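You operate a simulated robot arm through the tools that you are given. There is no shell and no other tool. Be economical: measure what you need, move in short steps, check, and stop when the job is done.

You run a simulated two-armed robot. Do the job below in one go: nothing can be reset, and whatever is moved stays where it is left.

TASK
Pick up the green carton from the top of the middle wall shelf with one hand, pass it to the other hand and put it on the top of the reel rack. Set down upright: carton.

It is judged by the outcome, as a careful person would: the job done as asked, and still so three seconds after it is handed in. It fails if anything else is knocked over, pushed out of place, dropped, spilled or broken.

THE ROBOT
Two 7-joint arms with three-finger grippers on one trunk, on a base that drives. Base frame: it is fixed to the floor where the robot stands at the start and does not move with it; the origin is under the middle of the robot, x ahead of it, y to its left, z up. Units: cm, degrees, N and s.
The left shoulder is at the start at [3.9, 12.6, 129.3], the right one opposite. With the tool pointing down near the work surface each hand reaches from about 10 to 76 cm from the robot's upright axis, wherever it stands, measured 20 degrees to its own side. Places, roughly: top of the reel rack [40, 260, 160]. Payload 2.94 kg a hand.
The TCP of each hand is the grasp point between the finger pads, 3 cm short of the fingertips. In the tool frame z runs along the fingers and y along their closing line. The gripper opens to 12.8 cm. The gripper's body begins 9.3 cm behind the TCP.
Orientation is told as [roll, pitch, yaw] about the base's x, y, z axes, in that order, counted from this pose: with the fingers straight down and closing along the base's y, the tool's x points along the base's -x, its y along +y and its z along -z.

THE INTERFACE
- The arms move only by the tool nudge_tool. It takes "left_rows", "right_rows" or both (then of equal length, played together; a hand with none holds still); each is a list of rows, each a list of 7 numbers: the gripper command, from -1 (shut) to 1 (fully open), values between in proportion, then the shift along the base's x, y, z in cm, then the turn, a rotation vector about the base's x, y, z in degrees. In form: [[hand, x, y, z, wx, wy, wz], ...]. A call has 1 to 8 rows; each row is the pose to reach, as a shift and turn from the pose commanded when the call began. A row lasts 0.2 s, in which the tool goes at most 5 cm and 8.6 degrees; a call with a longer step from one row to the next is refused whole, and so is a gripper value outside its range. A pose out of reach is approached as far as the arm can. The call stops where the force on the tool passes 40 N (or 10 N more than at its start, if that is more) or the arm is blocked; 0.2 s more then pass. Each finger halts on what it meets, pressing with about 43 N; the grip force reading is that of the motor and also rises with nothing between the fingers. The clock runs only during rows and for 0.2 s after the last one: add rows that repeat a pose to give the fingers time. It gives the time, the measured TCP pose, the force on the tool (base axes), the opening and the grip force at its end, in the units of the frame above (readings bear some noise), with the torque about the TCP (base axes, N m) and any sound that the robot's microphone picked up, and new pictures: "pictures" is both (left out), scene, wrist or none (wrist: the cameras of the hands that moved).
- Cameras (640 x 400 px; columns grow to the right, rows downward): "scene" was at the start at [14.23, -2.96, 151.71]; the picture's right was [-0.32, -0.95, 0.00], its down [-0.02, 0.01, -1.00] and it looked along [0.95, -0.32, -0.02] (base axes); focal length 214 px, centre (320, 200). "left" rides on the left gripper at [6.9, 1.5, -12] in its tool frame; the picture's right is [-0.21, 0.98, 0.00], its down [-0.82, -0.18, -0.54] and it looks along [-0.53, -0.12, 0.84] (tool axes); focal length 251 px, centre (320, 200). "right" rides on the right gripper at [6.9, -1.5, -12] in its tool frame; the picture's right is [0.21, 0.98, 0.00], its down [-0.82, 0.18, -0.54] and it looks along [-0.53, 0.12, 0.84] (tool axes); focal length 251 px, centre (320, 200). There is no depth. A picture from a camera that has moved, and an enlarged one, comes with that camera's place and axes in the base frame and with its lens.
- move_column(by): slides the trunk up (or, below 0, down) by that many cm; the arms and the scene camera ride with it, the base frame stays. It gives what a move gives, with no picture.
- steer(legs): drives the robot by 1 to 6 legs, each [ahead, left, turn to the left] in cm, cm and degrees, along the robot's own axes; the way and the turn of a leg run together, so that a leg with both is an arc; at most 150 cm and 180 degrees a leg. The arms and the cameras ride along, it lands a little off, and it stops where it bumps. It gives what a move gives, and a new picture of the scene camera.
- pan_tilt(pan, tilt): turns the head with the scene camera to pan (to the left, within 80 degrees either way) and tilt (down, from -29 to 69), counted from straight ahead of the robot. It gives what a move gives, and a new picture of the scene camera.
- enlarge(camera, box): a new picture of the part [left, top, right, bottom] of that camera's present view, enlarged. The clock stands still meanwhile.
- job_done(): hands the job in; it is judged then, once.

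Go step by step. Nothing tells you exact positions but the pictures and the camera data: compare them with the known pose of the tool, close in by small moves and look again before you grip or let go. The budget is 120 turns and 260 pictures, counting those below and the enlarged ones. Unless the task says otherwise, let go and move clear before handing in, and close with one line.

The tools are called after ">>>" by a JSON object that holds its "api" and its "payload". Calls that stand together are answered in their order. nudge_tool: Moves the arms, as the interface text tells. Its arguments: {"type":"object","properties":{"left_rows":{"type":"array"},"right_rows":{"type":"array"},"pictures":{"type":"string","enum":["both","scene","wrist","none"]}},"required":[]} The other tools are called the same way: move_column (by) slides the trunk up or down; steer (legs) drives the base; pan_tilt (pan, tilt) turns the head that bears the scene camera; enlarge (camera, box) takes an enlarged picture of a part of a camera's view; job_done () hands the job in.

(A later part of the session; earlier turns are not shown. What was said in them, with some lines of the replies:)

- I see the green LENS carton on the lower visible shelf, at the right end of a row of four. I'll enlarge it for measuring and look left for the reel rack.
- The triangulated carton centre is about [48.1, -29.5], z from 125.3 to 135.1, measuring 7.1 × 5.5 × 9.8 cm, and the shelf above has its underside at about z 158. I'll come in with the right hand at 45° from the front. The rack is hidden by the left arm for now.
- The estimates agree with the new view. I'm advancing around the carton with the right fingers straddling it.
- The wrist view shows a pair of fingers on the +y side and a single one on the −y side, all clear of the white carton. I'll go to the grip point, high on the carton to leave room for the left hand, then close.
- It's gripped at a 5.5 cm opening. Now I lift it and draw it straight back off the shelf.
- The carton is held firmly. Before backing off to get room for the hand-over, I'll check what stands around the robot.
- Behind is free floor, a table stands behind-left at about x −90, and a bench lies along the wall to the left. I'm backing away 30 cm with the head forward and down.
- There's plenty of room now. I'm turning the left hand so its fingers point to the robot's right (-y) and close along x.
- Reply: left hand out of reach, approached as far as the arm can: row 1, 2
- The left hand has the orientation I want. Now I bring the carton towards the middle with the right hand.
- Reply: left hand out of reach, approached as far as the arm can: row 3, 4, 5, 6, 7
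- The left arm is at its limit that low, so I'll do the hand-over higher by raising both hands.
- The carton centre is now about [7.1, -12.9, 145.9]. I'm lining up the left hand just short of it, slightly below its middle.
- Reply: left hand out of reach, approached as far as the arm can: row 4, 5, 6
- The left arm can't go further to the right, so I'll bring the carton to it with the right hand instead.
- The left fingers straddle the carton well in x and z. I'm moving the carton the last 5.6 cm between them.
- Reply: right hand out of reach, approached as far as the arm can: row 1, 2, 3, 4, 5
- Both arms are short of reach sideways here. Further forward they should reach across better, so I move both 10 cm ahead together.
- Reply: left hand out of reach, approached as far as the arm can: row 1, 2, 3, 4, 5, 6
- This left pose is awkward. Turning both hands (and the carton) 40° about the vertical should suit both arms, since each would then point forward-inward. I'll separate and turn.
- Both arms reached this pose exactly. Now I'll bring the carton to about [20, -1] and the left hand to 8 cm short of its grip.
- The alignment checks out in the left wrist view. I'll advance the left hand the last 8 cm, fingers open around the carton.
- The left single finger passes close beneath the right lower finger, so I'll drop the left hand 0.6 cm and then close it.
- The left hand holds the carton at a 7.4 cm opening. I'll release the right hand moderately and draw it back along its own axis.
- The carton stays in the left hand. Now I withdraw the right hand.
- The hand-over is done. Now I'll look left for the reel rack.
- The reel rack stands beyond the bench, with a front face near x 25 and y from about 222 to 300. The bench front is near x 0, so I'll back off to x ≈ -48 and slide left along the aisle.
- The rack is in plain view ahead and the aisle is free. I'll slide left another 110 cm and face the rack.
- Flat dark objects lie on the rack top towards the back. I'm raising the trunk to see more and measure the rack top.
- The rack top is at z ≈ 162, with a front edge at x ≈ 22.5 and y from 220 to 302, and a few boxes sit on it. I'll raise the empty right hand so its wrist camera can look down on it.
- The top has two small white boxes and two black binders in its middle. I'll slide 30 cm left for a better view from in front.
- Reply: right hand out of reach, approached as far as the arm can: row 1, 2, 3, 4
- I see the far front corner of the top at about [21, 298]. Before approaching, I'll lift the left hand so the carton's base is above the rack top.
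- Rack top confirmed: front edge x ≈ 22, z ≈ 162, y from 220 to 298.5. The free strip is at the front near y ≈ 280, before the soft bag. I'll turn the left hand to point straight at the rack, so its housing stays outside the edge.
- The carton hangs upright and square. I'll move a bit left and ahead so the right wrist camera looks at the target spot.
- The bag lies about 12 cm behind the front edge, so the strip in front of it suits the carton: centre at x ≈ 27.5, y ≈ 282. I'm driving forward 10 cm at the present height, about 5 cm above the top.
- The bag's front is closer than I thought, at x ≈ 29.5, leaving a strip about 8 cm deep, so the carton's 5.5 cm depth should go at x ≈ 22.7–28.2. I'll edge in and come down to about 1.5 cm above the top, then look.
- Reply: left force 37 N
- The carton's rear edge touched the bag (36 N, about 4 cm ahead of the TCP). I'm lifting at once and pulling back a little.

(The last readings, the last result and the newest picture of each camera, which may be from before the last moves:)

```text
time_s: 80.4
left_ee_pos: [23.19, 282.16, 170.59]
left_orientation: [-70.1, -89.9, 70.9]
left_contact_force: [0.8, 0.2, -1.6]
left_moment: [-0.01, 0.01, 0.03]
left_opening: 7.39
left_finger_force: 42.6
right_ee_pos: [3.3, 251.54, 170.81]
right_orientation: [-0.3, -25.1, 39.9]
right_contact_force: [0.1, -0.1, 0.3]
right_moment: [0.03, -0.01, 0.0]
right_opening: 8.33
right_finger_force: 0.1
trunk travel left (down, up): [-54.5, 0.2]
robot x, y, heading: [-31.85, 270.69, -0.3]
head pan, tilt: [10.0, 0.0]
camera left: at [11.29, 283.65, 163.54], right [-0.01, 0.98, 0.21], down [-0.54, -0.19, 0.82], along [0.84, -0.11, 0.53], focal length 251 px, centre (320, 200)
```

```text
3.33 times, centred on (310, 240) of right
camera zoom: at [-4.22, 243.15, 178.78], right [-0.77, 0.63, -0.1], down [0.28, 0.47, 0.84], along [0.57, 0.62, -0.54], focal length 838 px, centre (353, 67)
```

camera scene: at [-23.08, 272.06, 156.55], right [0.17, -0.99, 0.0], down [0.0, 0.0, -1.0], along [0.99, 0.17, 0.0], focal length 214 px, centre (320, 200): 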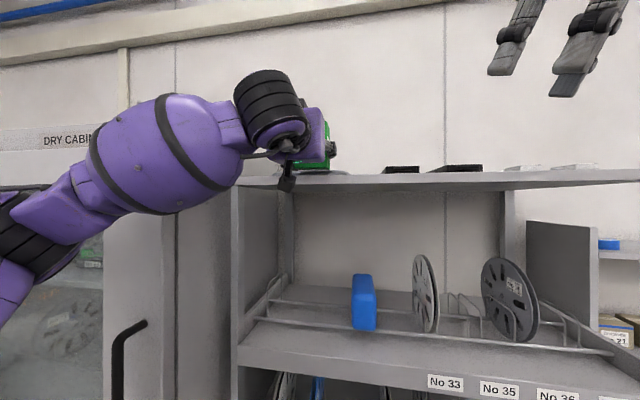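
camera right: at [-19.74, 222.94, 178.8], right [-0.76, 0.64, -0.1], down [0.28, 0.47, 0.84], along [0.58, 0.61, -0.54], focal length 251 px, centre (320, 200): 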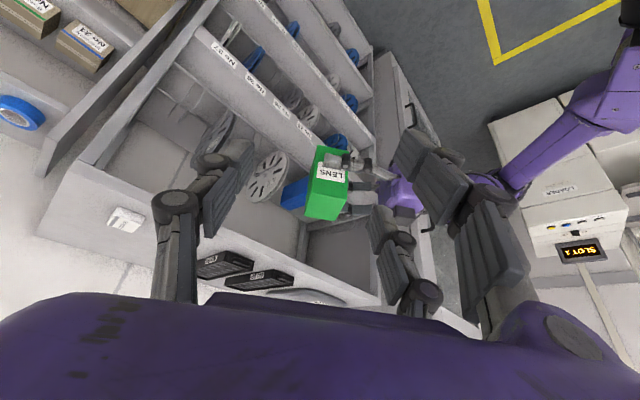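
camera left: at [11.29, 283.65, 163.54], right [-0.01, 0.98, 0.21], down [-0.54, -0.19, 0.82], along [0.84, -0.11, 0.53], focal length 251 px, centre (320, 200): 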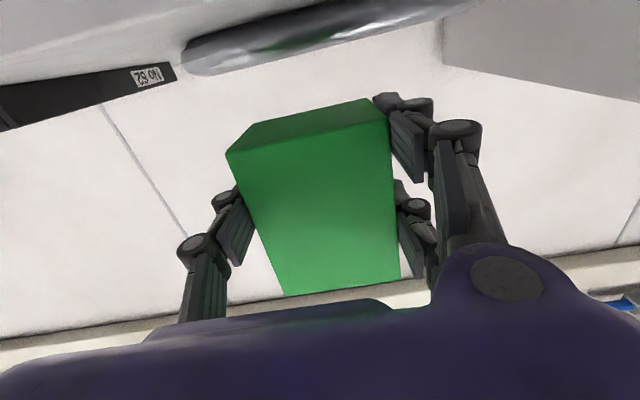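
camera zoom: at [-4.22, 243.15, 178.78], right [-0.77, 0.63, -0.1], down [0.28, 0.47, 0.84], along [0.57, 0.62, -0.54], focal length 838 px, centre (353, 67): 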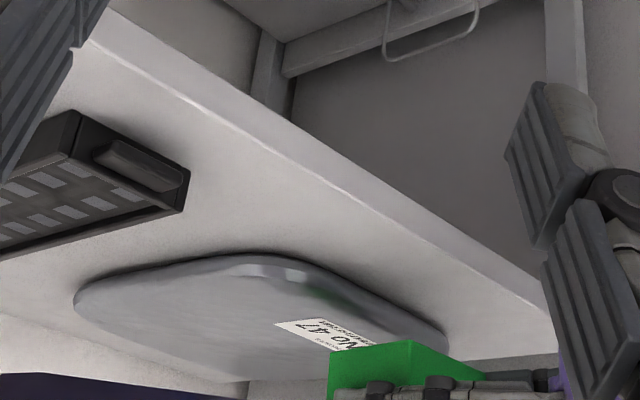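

The bag wasn't moved. A better spot is the gap between the binder's edge (y ≈ 266) and the bag's rounded end (y ≈ 277), so I'll shift the carton to y ≈ 272 and lower partway.

>>> {"api": "nudge_tool", "payload": {"left_rows": [[-1, 0, -3, 0, 0, 0, 0], [-1, 0, -6, 0, 0, 0, 0], [-1, 0.8, -8.5, 0, 0, 0, 0], [-1, 1.6, -9.9, 0, 0, 0, 0], [-1, 1.6, -9.9, -1.5, 0, 0, 0], [-1, 1.6, -9.9, -2.8, 0, 0, 0], [-1, 1.6, -9.9, -2.8, 0, 0, 0]], "pictures": "both"}}

>>> {"api": "enlarge", "payload": {"camera": "right", "box": [200, 160, 420, 300]}}

```text
time_s: 82.0
left_ee_pos: [24.56, 272.54, 167.81]
left_orientation: [-144.4, -89.8, 145.0]
left_contact_force: [-0.2, 0.0, -2.5]
left_moment: [-0.01, 0.01, 0.03]
left_opening: 7.43
left_finger_force: 43.2
right_ee_pos: [3.26, 251.64, 170.97]
right_orientation: [-0.4, -25.1, 39.9]
right_contact_force: [0.3, 0.1, 0.2]
right_moment: [-0.02, -0.02, 0.02]
right_opening: 8.33
right_finger_force: 0.1
trunk travel left (down, up): [-54.5, 0.2]
robot x, y, heading: [-31.94, 271.04, -0.4]
head pan, tilt: [10.0, 0.0]
camera scene: at [-22.66, 272.11, 156.49], right [0.17, -0.99, 0.0], down [0.0, 0.0, -1.0], along [0.99, 0.17, 0.0], focal length 214 px, centre (320, 200)
camera left: at [12.71, 273.83, 160.86], right [-0.01, 0.98, 0.21], down [-0.54, -0.19, 0.82], along [0.84, -0.11, 0.53], focal length 251 px, centre (320, 200)
```

scene: 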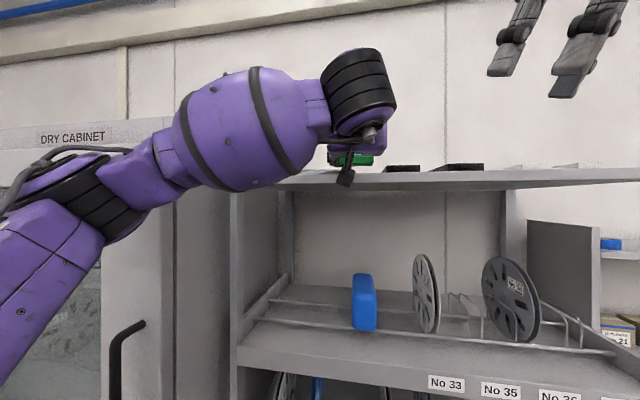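
left: 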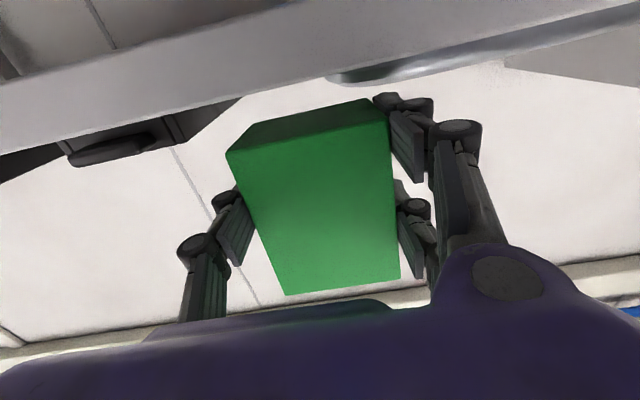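

```text
2.86 times, centred on (310, 230) of right
camera zoom: at [-4.42, 243.14, 178.84], right [-0.77, 0.63, -0.1], down [0.28, 0.47, 0.84], along [0.57, 0.62, -0.54], focal length 718 px, centre (349, 114)
```

zoom: 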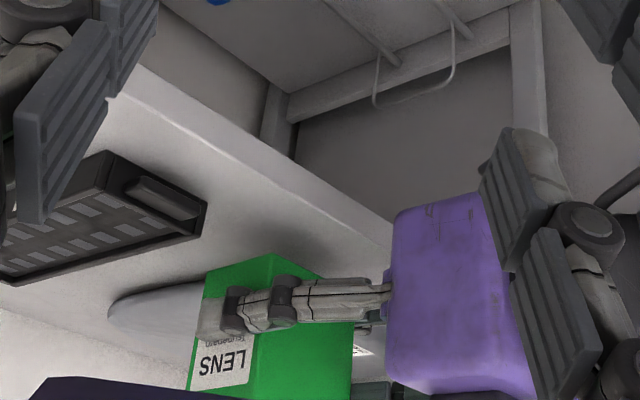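

Now the carton is clear of both neighbours. I lower it slowly.

>>> {"api": "nudge_tool", "payload": {"left_rows": [[-1, 0, 0, -0.5, 0, 0, 0], [-1, 0, 0, -1.0, 0, 0, 0], [-1, 0, 0, -1.4, 0, 0, 0], [-1, 0, 0, -1.4, 0, 0, 0]], "pictures": "wrist"}}

>>> {"api": "enlarge", "payload": {"camera": "right", "box": [200, 160, 420, 300]}}

```text
time_s: 83.0
left_ee_pos: [24.27, 272.42, 167.21]
left_orientation: [-169.1, -89.0, 169.8]
left_contact_force: [4.0, -0.4, 35.2]
left_moment: [1.31, -1.72, -0.23]
left_opening: 7.47
left_finger_force: 42.7
right_ee_pos: [2.88, 251.5, 171.09]
right_orientation: [-0.4, -25.3, 40.0]
right_contact_force: [-0.2, -0.3, 0.6]
right_moment: [0.01, 0.0, 0.01]
right_opening: 8.34
right_finger_force: 0.1
trunk travel left (down, up): [-54.5, 0.2]
robot x, y, heading: [-32.0, 270.6, 0.1]
head pan, tilt: [10.0, 0.0]
camera left: at [12.34, 273.83, 159.94], right [-0.02, 0.98, 0.21], down [-0.55, -0.18, 0.81], along [0.83, -0.1, 0.54], focal length 251 px, centre (320, 200)
```

left: 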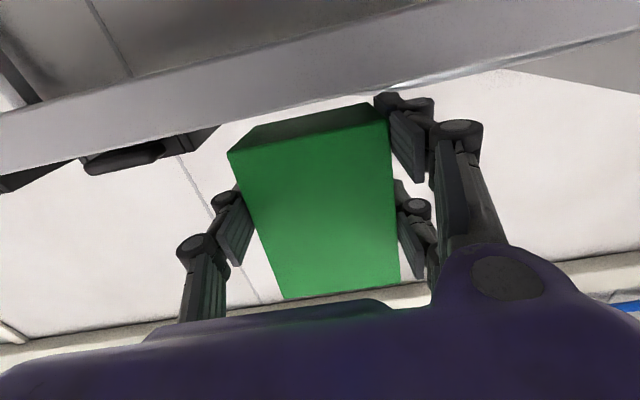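

```text
2.86 times, centred on (310, 230) of right
camera zoom: at [-4.84, 243.13, 178.97], right [-0.77, 0.63, -0.1], down [0.27, 0.47, 0.84], along [0.57, 0.62, -0.53], focal length 718 px, centre (349, 114)
```

zoom: 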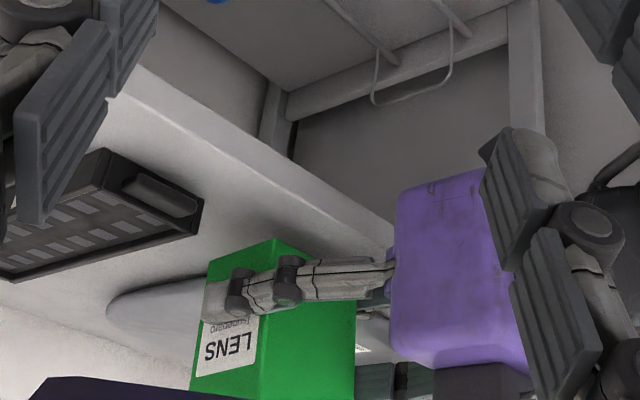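

Again it touched at the rear-left corner, on the bag's edge: its rounded side reaches x ≈ 28 for y > 275. I'll lift, shift 1.7 cm towards the binder, and lower again.

>>> {"api": "nudge_tool", "payload": {"left_rows": [[-1, 0, 0, 1.5, 0, 0, 0], [-1, 0, 0, 2.5, 0, 0, 0], [-1, -0.2, -1.0, 2.5, 0, 0, 0], [-1, -0.3, -1.75, 2.5, 0, 0, 0], [-1, -0.3, -1.75, 2.5, 0, 0, 0]], "pictures": "none"}}

>>> {"api": "nudge_tool", "payload": {"left_rows": [[-1, 0, 0, -0.7, 0, 0, 0], [-1, 0, 0, -1.4, 0, 0, 0], [-1, 0, 0, -1.8, 0, 0, 0], [-1, 0, 0, -2.1, 0, 0, 0], [-1, 0, 0, -2.4, 0, 0, 0]], "pictures": "wrist"}}

>>> {"api": "enlarge", "payload": {"camera": "right", "box": [200, 160, 420, 300]}}

```text
time_s: 84.2
left_ee_pos: [24.47, 270.82, 168.8]
left_orientation: [-87.2, -89.8, 87.9]
left_contact_force: [-0.6, 0.7, 0.4]
left_moment: [0.06, -0.02, -0.01]
left_opening: 7.43
left_finger_force: 42.8
right_ee_pos: [3.3, 251.54, 170.89]
right_orientation: [-0.4, -25.1, 39.8]
right_contact_force: [0.4, -0.2, 0.3]
right_moment: [-0.04, 0.0, -0.03]
right_opening: 8.31
right_finger_force: 0.0
trunk travel left (down, up): [-54.5, 0.2]
robot x, y, heading: [-31.78, 270.46, -0.0]
head pan, tilt: [10.0, 0.0]
```

```text
time_s: 85.4
left_ee_pos: [24.35, 270.75, 166.45]
left_orientation: [-126.9, -89.8, 127.4]
left_contact_force: [0.8, 0.4, -1.5]
left_moment: [0.0, -0.04, 0.02]
left_opening: 7.43
left_finger_force: 42.9
right_ee_pos: [3.31, 251.61, 170.93]
right_orientation: [-0.4, -25.2, 39.9]
right_contact_force: [-0.7, -0.2, 0.6]
right_moment: [-0.01, 0.01, 0.02]
right_opening: 8.33
right_finger_force: 0.2
trunk travel left (down, up): [-54.5, 0.2]
robot x, y, heading: [-32.15, 270.92, -0.2]
head pan, tilt: [10.0, 0.0]
camera left: at [12.46, 272.11, 159.48], right [-0.01, 0.98, 0.21], down [-0.54, -0.18, 0.82], along [0.84, -0.1, 0.53], focal length 251 px, centre (320, 200)
```

left: 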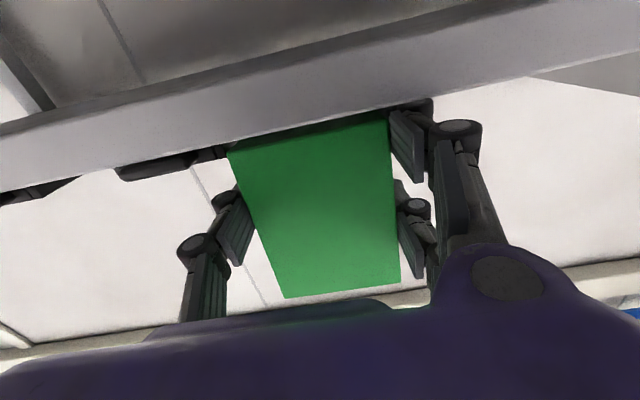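

```text
2.86 times, centred on (310, 230) of right
camera zoom: at [-4.37, 243.2, 178.83], right [-0.77, 0.63, -0.1], down [0.28, 0.47, 0.84], along [0.57, 0.62, -0.54], focal length 718 px, centre (349, 114)
```

zoom: 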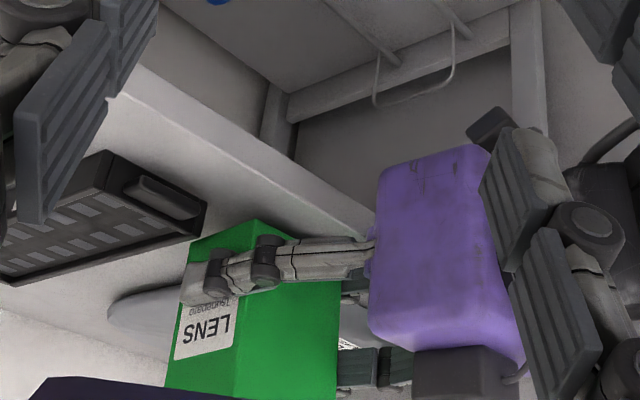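

It passed the earlier contact height freely. I'm lowering further until it touches down.

>>> {"api": "nudge_tool", "payload": {"left_rows": [[-1, 0, 0, -0.3, 0, 0, 0], [-1, 0, 0, -0.6, 0, 0, 0], [-1, 0, 0, -0.8, 0, 0, 0], [-1, 0, 0, -1.0, 0, 0, 0]], "pictures": "wrist"}}

>>> {"api": "enlarge", "payload": {"camera": "right", "box": [200, 160, 420, 300]}}

```text
time_s: 86.4
left_ee_pos: [24.21, 270.69, 165.74]
left_orientation: [-150.6, -89.7, 151.4]
left_contact_force: [1.8, -0.6, 4.5]
left_moment: [0.21, 0.11, -0.09]
left_opening: 7.42
left_finger_force: 43.1
right_ee_pos: [3.29, 251.6, 170.92]
right_orientation: [-0.4, -25.2, 39.9]
right_contact_force: [-0.5, -0.7, 1.0]
right_moment: [0.02, -0.01, -0.02]
right_opening: 8.26
right_finger_force: 0.1
trunk travel left (down, up): [-54.5, 0.2]
robot x, y, heading: [-32.12, 270.95, -0.2]
head pan, tilt: [10.0, 0.0]
camera left: at [12.36, 272.1, 158.65], right [-0.01, 0.98, 0.21], down [-0.54, -0.18, 0.82], along [0.84, -0.11, 0.53], focal length 251 px, centre (320, 200)
```

left: 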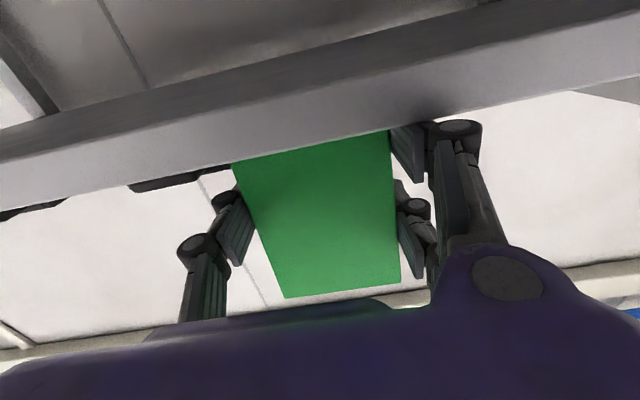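

```text
2.86 times, centred on (310, 230) of right
camera zoom: at [-4.42, 243.18, 178.86], right [-0.77, 0.63, -0.1], down [0.28, 0.47, 0.84], along [0.57, 0.62, -0.54], focal length 718 px, centre (349, 114)
```

zoom: 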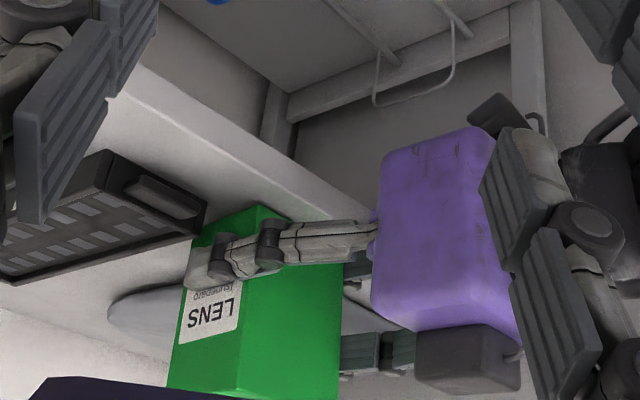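

There's a first light touch (about 6 N). I'll press down slightly more to see whether the base is really seated.

>>> {"api": "nudge_tool", "payload": {"left_rows": [[-1, 0, 0, -0.2, 0, 0, 0], [-1, 0, 0, -0.4, 0, 0, 0], [-1, 0, 0, -0.5, 0, 0, 0]], "pictures": "wrist"}}

>>> {"api": "enlarge", "payload": {"camera": "right", "box": [240, 170, 360, 260]}}

```text
time_s: 87.2
left_ee_pos: [24.29, 270.76, 165.84]
left_orientation: [-158.7, -89.0, 159.5]
left_contact_force: [3.8, -0.1, 11.1]
left_moment: [0.51, 0.29, -0.28]
left_opening: 7.4
left_finger_force: 42.1
right_ee_pos: [3.23, 251.6, 170.91]
right_orientation: [-0.3, -25.2, 39.8]
right_contact_force: [0.2, -0.1, 0.1]
right_moment: [-0.01, -0.02, 0.01]
right_opening: 8.31
right_finger_force: 0.1
trunk travel left (down, up): [-54.5, 0.2]
robot x, y, heading: [-31.74, 270.61, -0.4]
head pan, tilt: [10.0, 0.0]
stopped in row 3 (left hand): the force on the tool passed its limit at 42 N (the readings are from after the stop); the commanded pose is now the measured one
camera left: at [12.39, 272.1, 158.54], right [-0.01, 0.98, 0.21], down [-0.55, -0.18, 0.81], along [0.83, -0.1, 0.54], focal length 251 px, centre (320, 200)
```

left: 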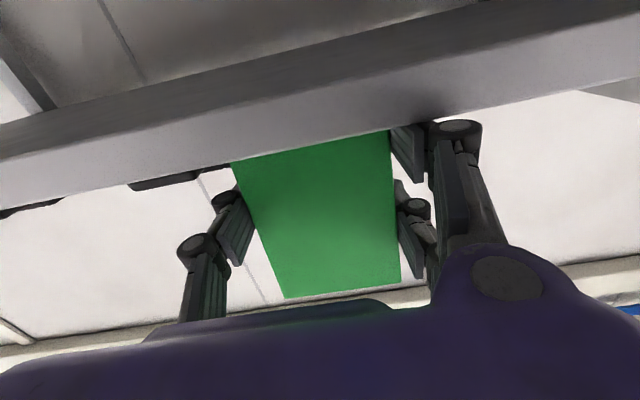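

```text
4.44 times, centred on (300, 215) of right
camera zoom: at [-4.37, 243.16, 178.79], right [-0.77, 0.63, -0.1], down [0.28, 0.47, 0.84], along [0.57, 0.62, -0.54], focal length 1118 px, centre (409, 133)
```

zoom: 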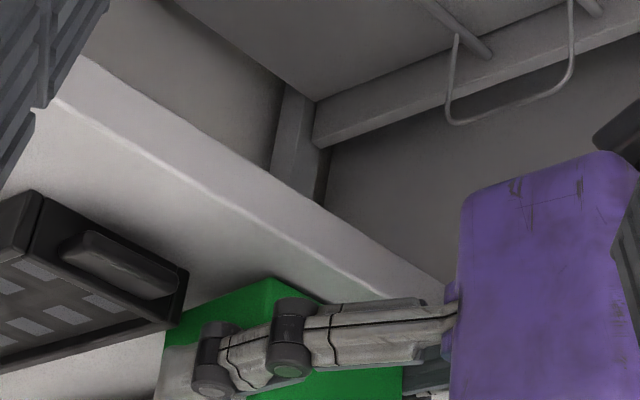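

The touch comes from the left hand's lower knuckle on the rack's front edge (x ≈ 20.4, y ≈ 275), and the carton base hovers only about 0.4 cm above the top, some 2 cm inside the edge. I'll relieve the pressure and open gently.

>>> {"api": "nudge_tool", "payload": {"left_rows": [[-1, 0, 0, 0.1, 0, 0, 0], [0.12, 0, 0, 0.1, 0, 0, 0], [0.2, 0, 0, 0.1, 0, 0, 0], [0.26, 0, 0, 0.1, 0, 0, 0], [0.3, 0, 0, 0.1, 0, 0, 0], [0.3, 0, 0, 0.1, 0, 0, 0]], "pictures": "wrist"}}

>>> {"api": "enlarge", "payload": {"camera": "right", "box": [200, 160, 420, 300]}}

```text
time_s: 88.6
left_ee_pos: [24.32, 270.65, 165.8]
left_orientation: [-161.7, -89.2, 162.3]
left_contact_force: [9.1, -3.5, 18.5]
left_moment: [0.68, 0.26, -0.34]
left_opening: 7.8
left_finger_force: 0.0
right_ee_pos: [3.26, 251.46, 170.98]
right_orientation: [-0.4, -25.2, 39.9]
right_contact_force: [-0.1, 0.7, 0.0]
right_moment: [0.03, 0.02, -0.03]
right_opening: 8.3
right_finger_force: 0.0
trunk travel left (down, up): [-54.5, 0.2]
robot x, y, heading: [-31.81, 270.75, -0.3]
head pan, tilt: [10.0, 0.0]
camera left: at [12.42, 271.94, 158.56], right [-0.01, 0.98, 0.21], down [-0.55, -0.18, 0.81], along [0.83, -0.1, 0.54], focal length 251 px, centre (320, 200)
```

left: 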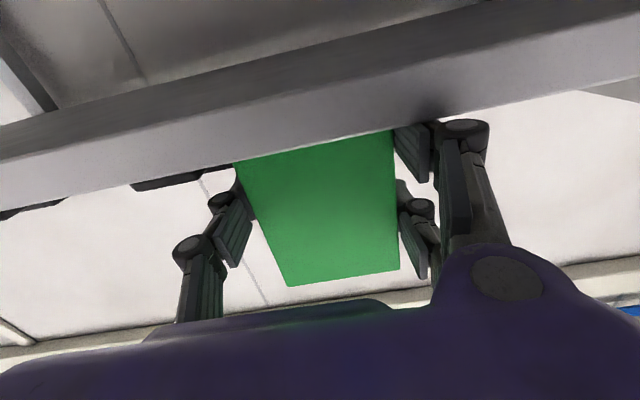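

```text
2.86 times, centred on (310, 230) of right
camera zoom: at [-4.34, 243.02, 178.82], right [-0.77, 0.63, -0.1], down [0.28, 0.47, 0.84], along [0.57, 0.62, -0.54], focal length 718 px, centre (349, 114)
```

zoom: 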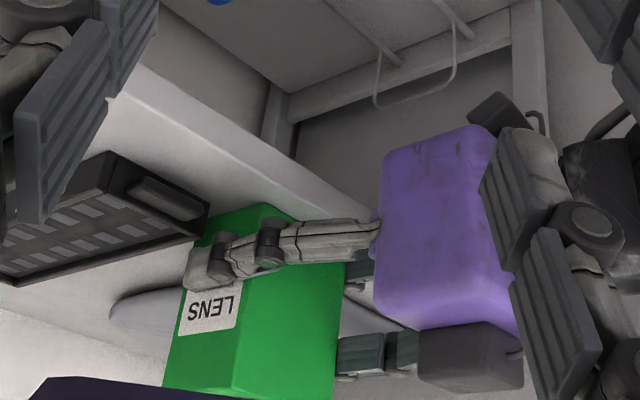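

The carton has settled onto the top. I'll raise the hand slightly off the edge, finish opening, and then look before withdrawing.

>>> {"api": "nudge_tool", "payload": {"left_rows": [[0.3, 0, 0, 0.3, 0, 0, 0], [0.3, 0, 0, 0.6, 0, 0, 0], [0.3, 0, 0, 0.8, 0, 0, 0], [0.3, 0, 0, 0.8, 0, 0, 0]], "pictures": "wrist"}}

>>> {"api": "enlarge", "payload": {"camera": "right", "box": [200, 160, 420, 300]}}

```text
time_s: 89.6
left_ee_pos: [24.26, 270.81, 166.55]
left_orientation: [-157.7, -89.4, 158.3]
left_contact_force: [-0.1, -0.6, -0.7]
left_moment: [-0.01, -0.01, 0.0]
left_opening: 8.32
left_finger_force: 0.0
right_ee_pos: [3.32, 251.56, 171.0]
right_orientation: [-0.4, -25.2, 39.9]
right_contact_force: [-0.5, -0.3, 0.0]
right_moment: [0.01, -0.01, -0.04]
right_opening: 8.32
right_finger_force: 0.0
trunk travel left (down, up): [-54.5, 0.2]
robot x, y, heading: [-32.02, 270.74, 0.1]
head pan, tilt: [10.0, 0.0]
camera left: at [12.42, 272.11, 159.28], right [-0.01, 0.98, 0.21], down [-0.55, -0.18, 0.82], along [0.84, -0.1, 0.54], focal length 251 px, centre (320, 200)
```

left: 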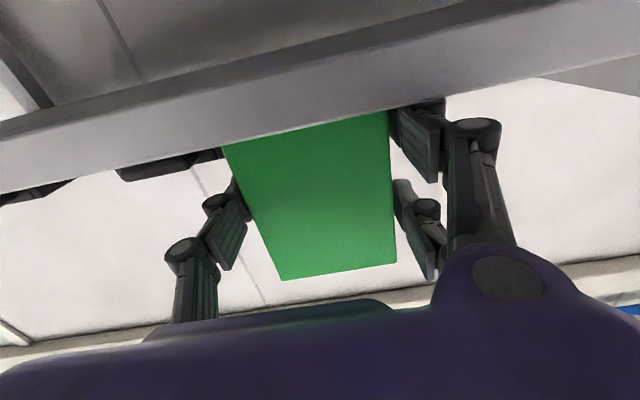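

```text
2.86 times, centred on (310, 230) of right
camera zoom: at [-4.42, 243.14, 178.84], right [-0.77, 0.63, -0.1], down [0.28, 0.47, 0.84], along [0.57, 0.62, -0.54], focal length 718 px, centre (349, 114)
```

zoom: 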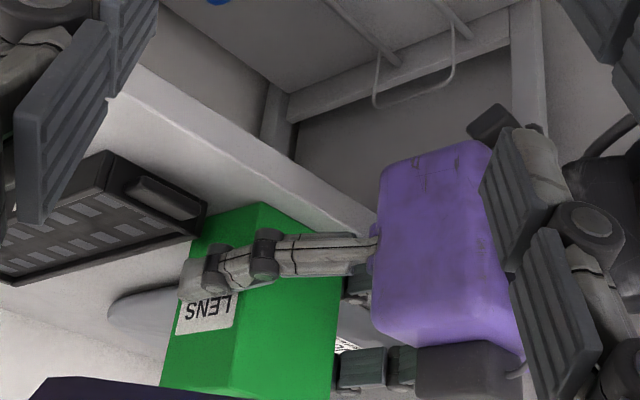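

The carton stands on its own and the force is zero. I'll open slightly more and withdraw straight back.

>>> {"api": "nudge_tool", "payload": {"left_rows": [[0.38, 0, 0, 0, 0, 0, 0], [0.38, -0.5, 0, 0, 0, 0, 0], [0.38, -1.5, 0, 0, 0, 0, 0], [0.38, -3, 0, 0, 0, 0, 0], [0.38, -4.5, 0, 0, 0, 0, 0], [0.38, -6.5, 0, 0, 0, 0, 0], [0.38, -9, 0, 0, 0, 0, 0], [0.38, -12, 0, 0, 0, 0, 0]], "pictures": "both"}}

>>> {"api": "enlarge", "payload": {"camera": "right", "box": [160, 140, 460, 300]}}

```text
time_s: 91.4
left_ee_pos: [12.11, 270.85, 166.72]
left_orientation: [-158.5, -89.1, 159.2]
left_contact_force: [0.6, -0.4, 0.2]
left_moment: [0.0, -0.01, -0.01]
left_opening: 8.84
left_finger_force: 0.0
right_ee_pos: [3.01, 251.49, 171.03]
right_orientation: [-0.4, -25.3, 40.1]
right_contact_force: [0.0, 0.0, -0.4]
right_moment: [0.01, 0.0, -0.01]
right_opening: 8.31
right_finger_force: 0.1
trunk travel left (down, up): [-54.5, 0.2]
robot x, y, heading: [-32.41, 270.98, -0.3]
head pan, tilt: [10.0, 0.0]
camera scene: at [-22.81, 272.13, 156.51], right [0.17, -0.99, 0.0], down [0.0, 0.0, -1.0], along [0.99, 0.17, 0.0], focal length 214 px, centre (320, 200)
camera left: at [0.19, 272.2, 159.51], right [-0.01, 0.98, 0.21], down [-0.55, -0.18, 0.82], along [0.84, -0.1, 0.54], focal length 251 px, centre (320, 200)
```

scene: 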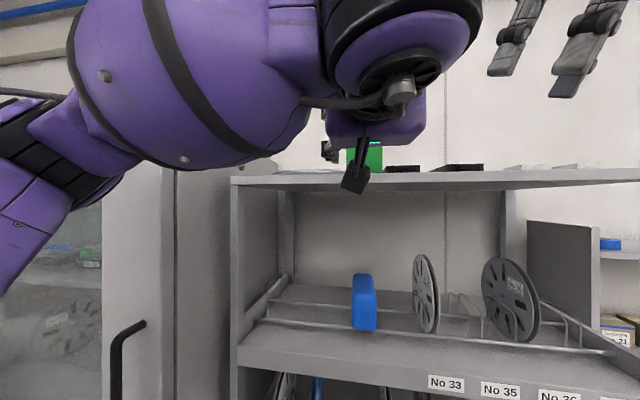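
left: 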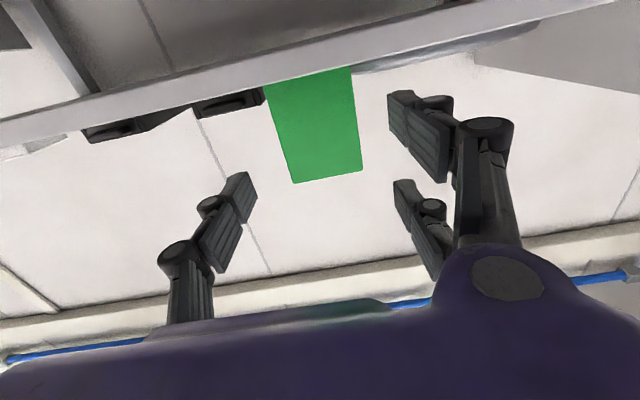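

```text
2.13 times, centred on (310, 220) of right
camera zoom: at [-4.62, 243.16, 178.9], right [-0.77, 0.63, -0.1], down [0.27, 0.47, 0.84], along [0.57, 0.62, -0.54], focal length 536 px, centre (341, 157)
```

zoom: 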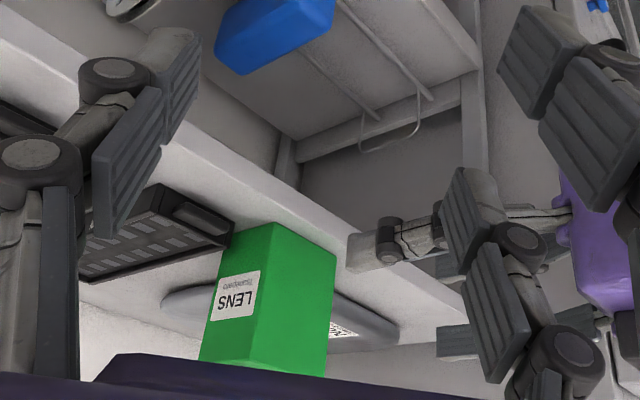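

The carton stands upright on the rack top between the binder and the bag, touching nothing. I'm backing the robot clear.

>>> {"api": "steer", "payload": {"legs": [[-25, 0, 0]]}}

>>> {"api": "enlarge", "payload": {"camera": "right", "box": [100, 100, 500, 320]}}

```text
time_s: 93.2
left_ee_pos: [-11.69, 270.84, 166.49]
left_orientation: [-148.9, -89.3, 149.5]
left_contact_force: [0.5, 0.1, -0.7]
left_moment: [-0.02, -0.02, -0.04]
left_opening: 8.83
left_finger_force: 0.1
right_ee_pos: [-20.79, 251.58, 170.83]
right_orientation: [-0.2, -25.0, 39.7]
right_contact_force: [0.3, 0.0, -0.5]
right_moment: [0.02, 0.03, -0.02]
right_opening: 8.31
right_finger_force: 0.1
trunk travel left (down, up): [-54.5, 0.2]
robot x, y, heading: [-56.45, 270.9, -0.6]
head pan, tilt: [10.0, 0.0]
camera scene: at [-46.7, 272.25, 156.44], right [0.17, -0.99, 0.0], down [0.0, 0.0, -1.0], along [0.99, 0.17, 0.0], focal length 214 px, centre (320, 200)
```

scene: 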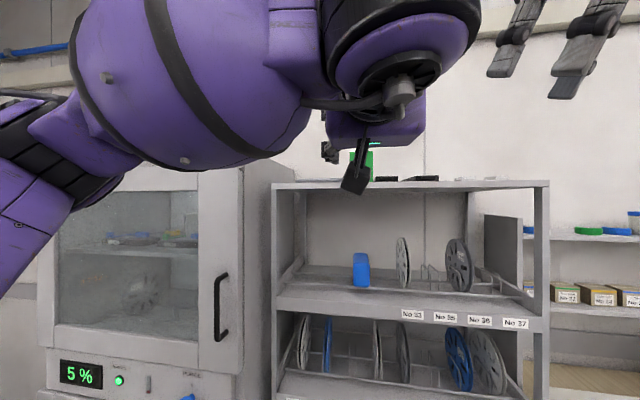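

```text
1.60 times, centred on (300, 210) of right
camera zoom: at [-28.44, 243.2, 178.7], right [-0.77, 0.63, -0.09], down [0.28, 0.47, 0.84], along [0.57, 0.62, -0.54], focal length 402 px, centre (352, 184)
```

zoom: 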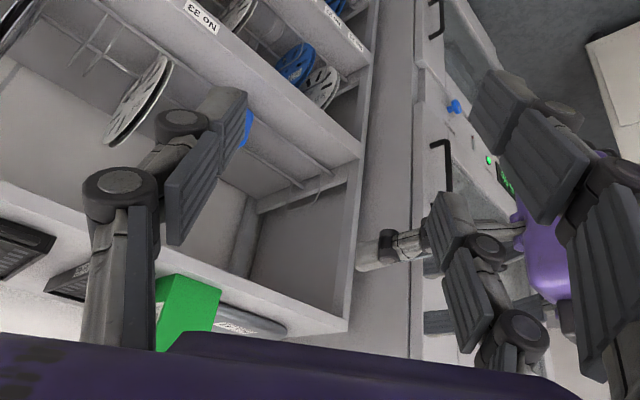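

The carton stands upright on the rack top, the binders and the bag are in place, and both hands are clear. I'm handing the job in.

>>> {"api": "job_done", "payload": {}}

```text
The job is handed in.
```

The green carton is standing upright on top of the reel rack, near the front edge between a black binder and a soft bag. I picked it up with the right hand and passed it to the left in mid-air. While I was placing it, the carton pressed on the bag twice (about 36 N each time). I saw no sign that the bag or anything else moved.
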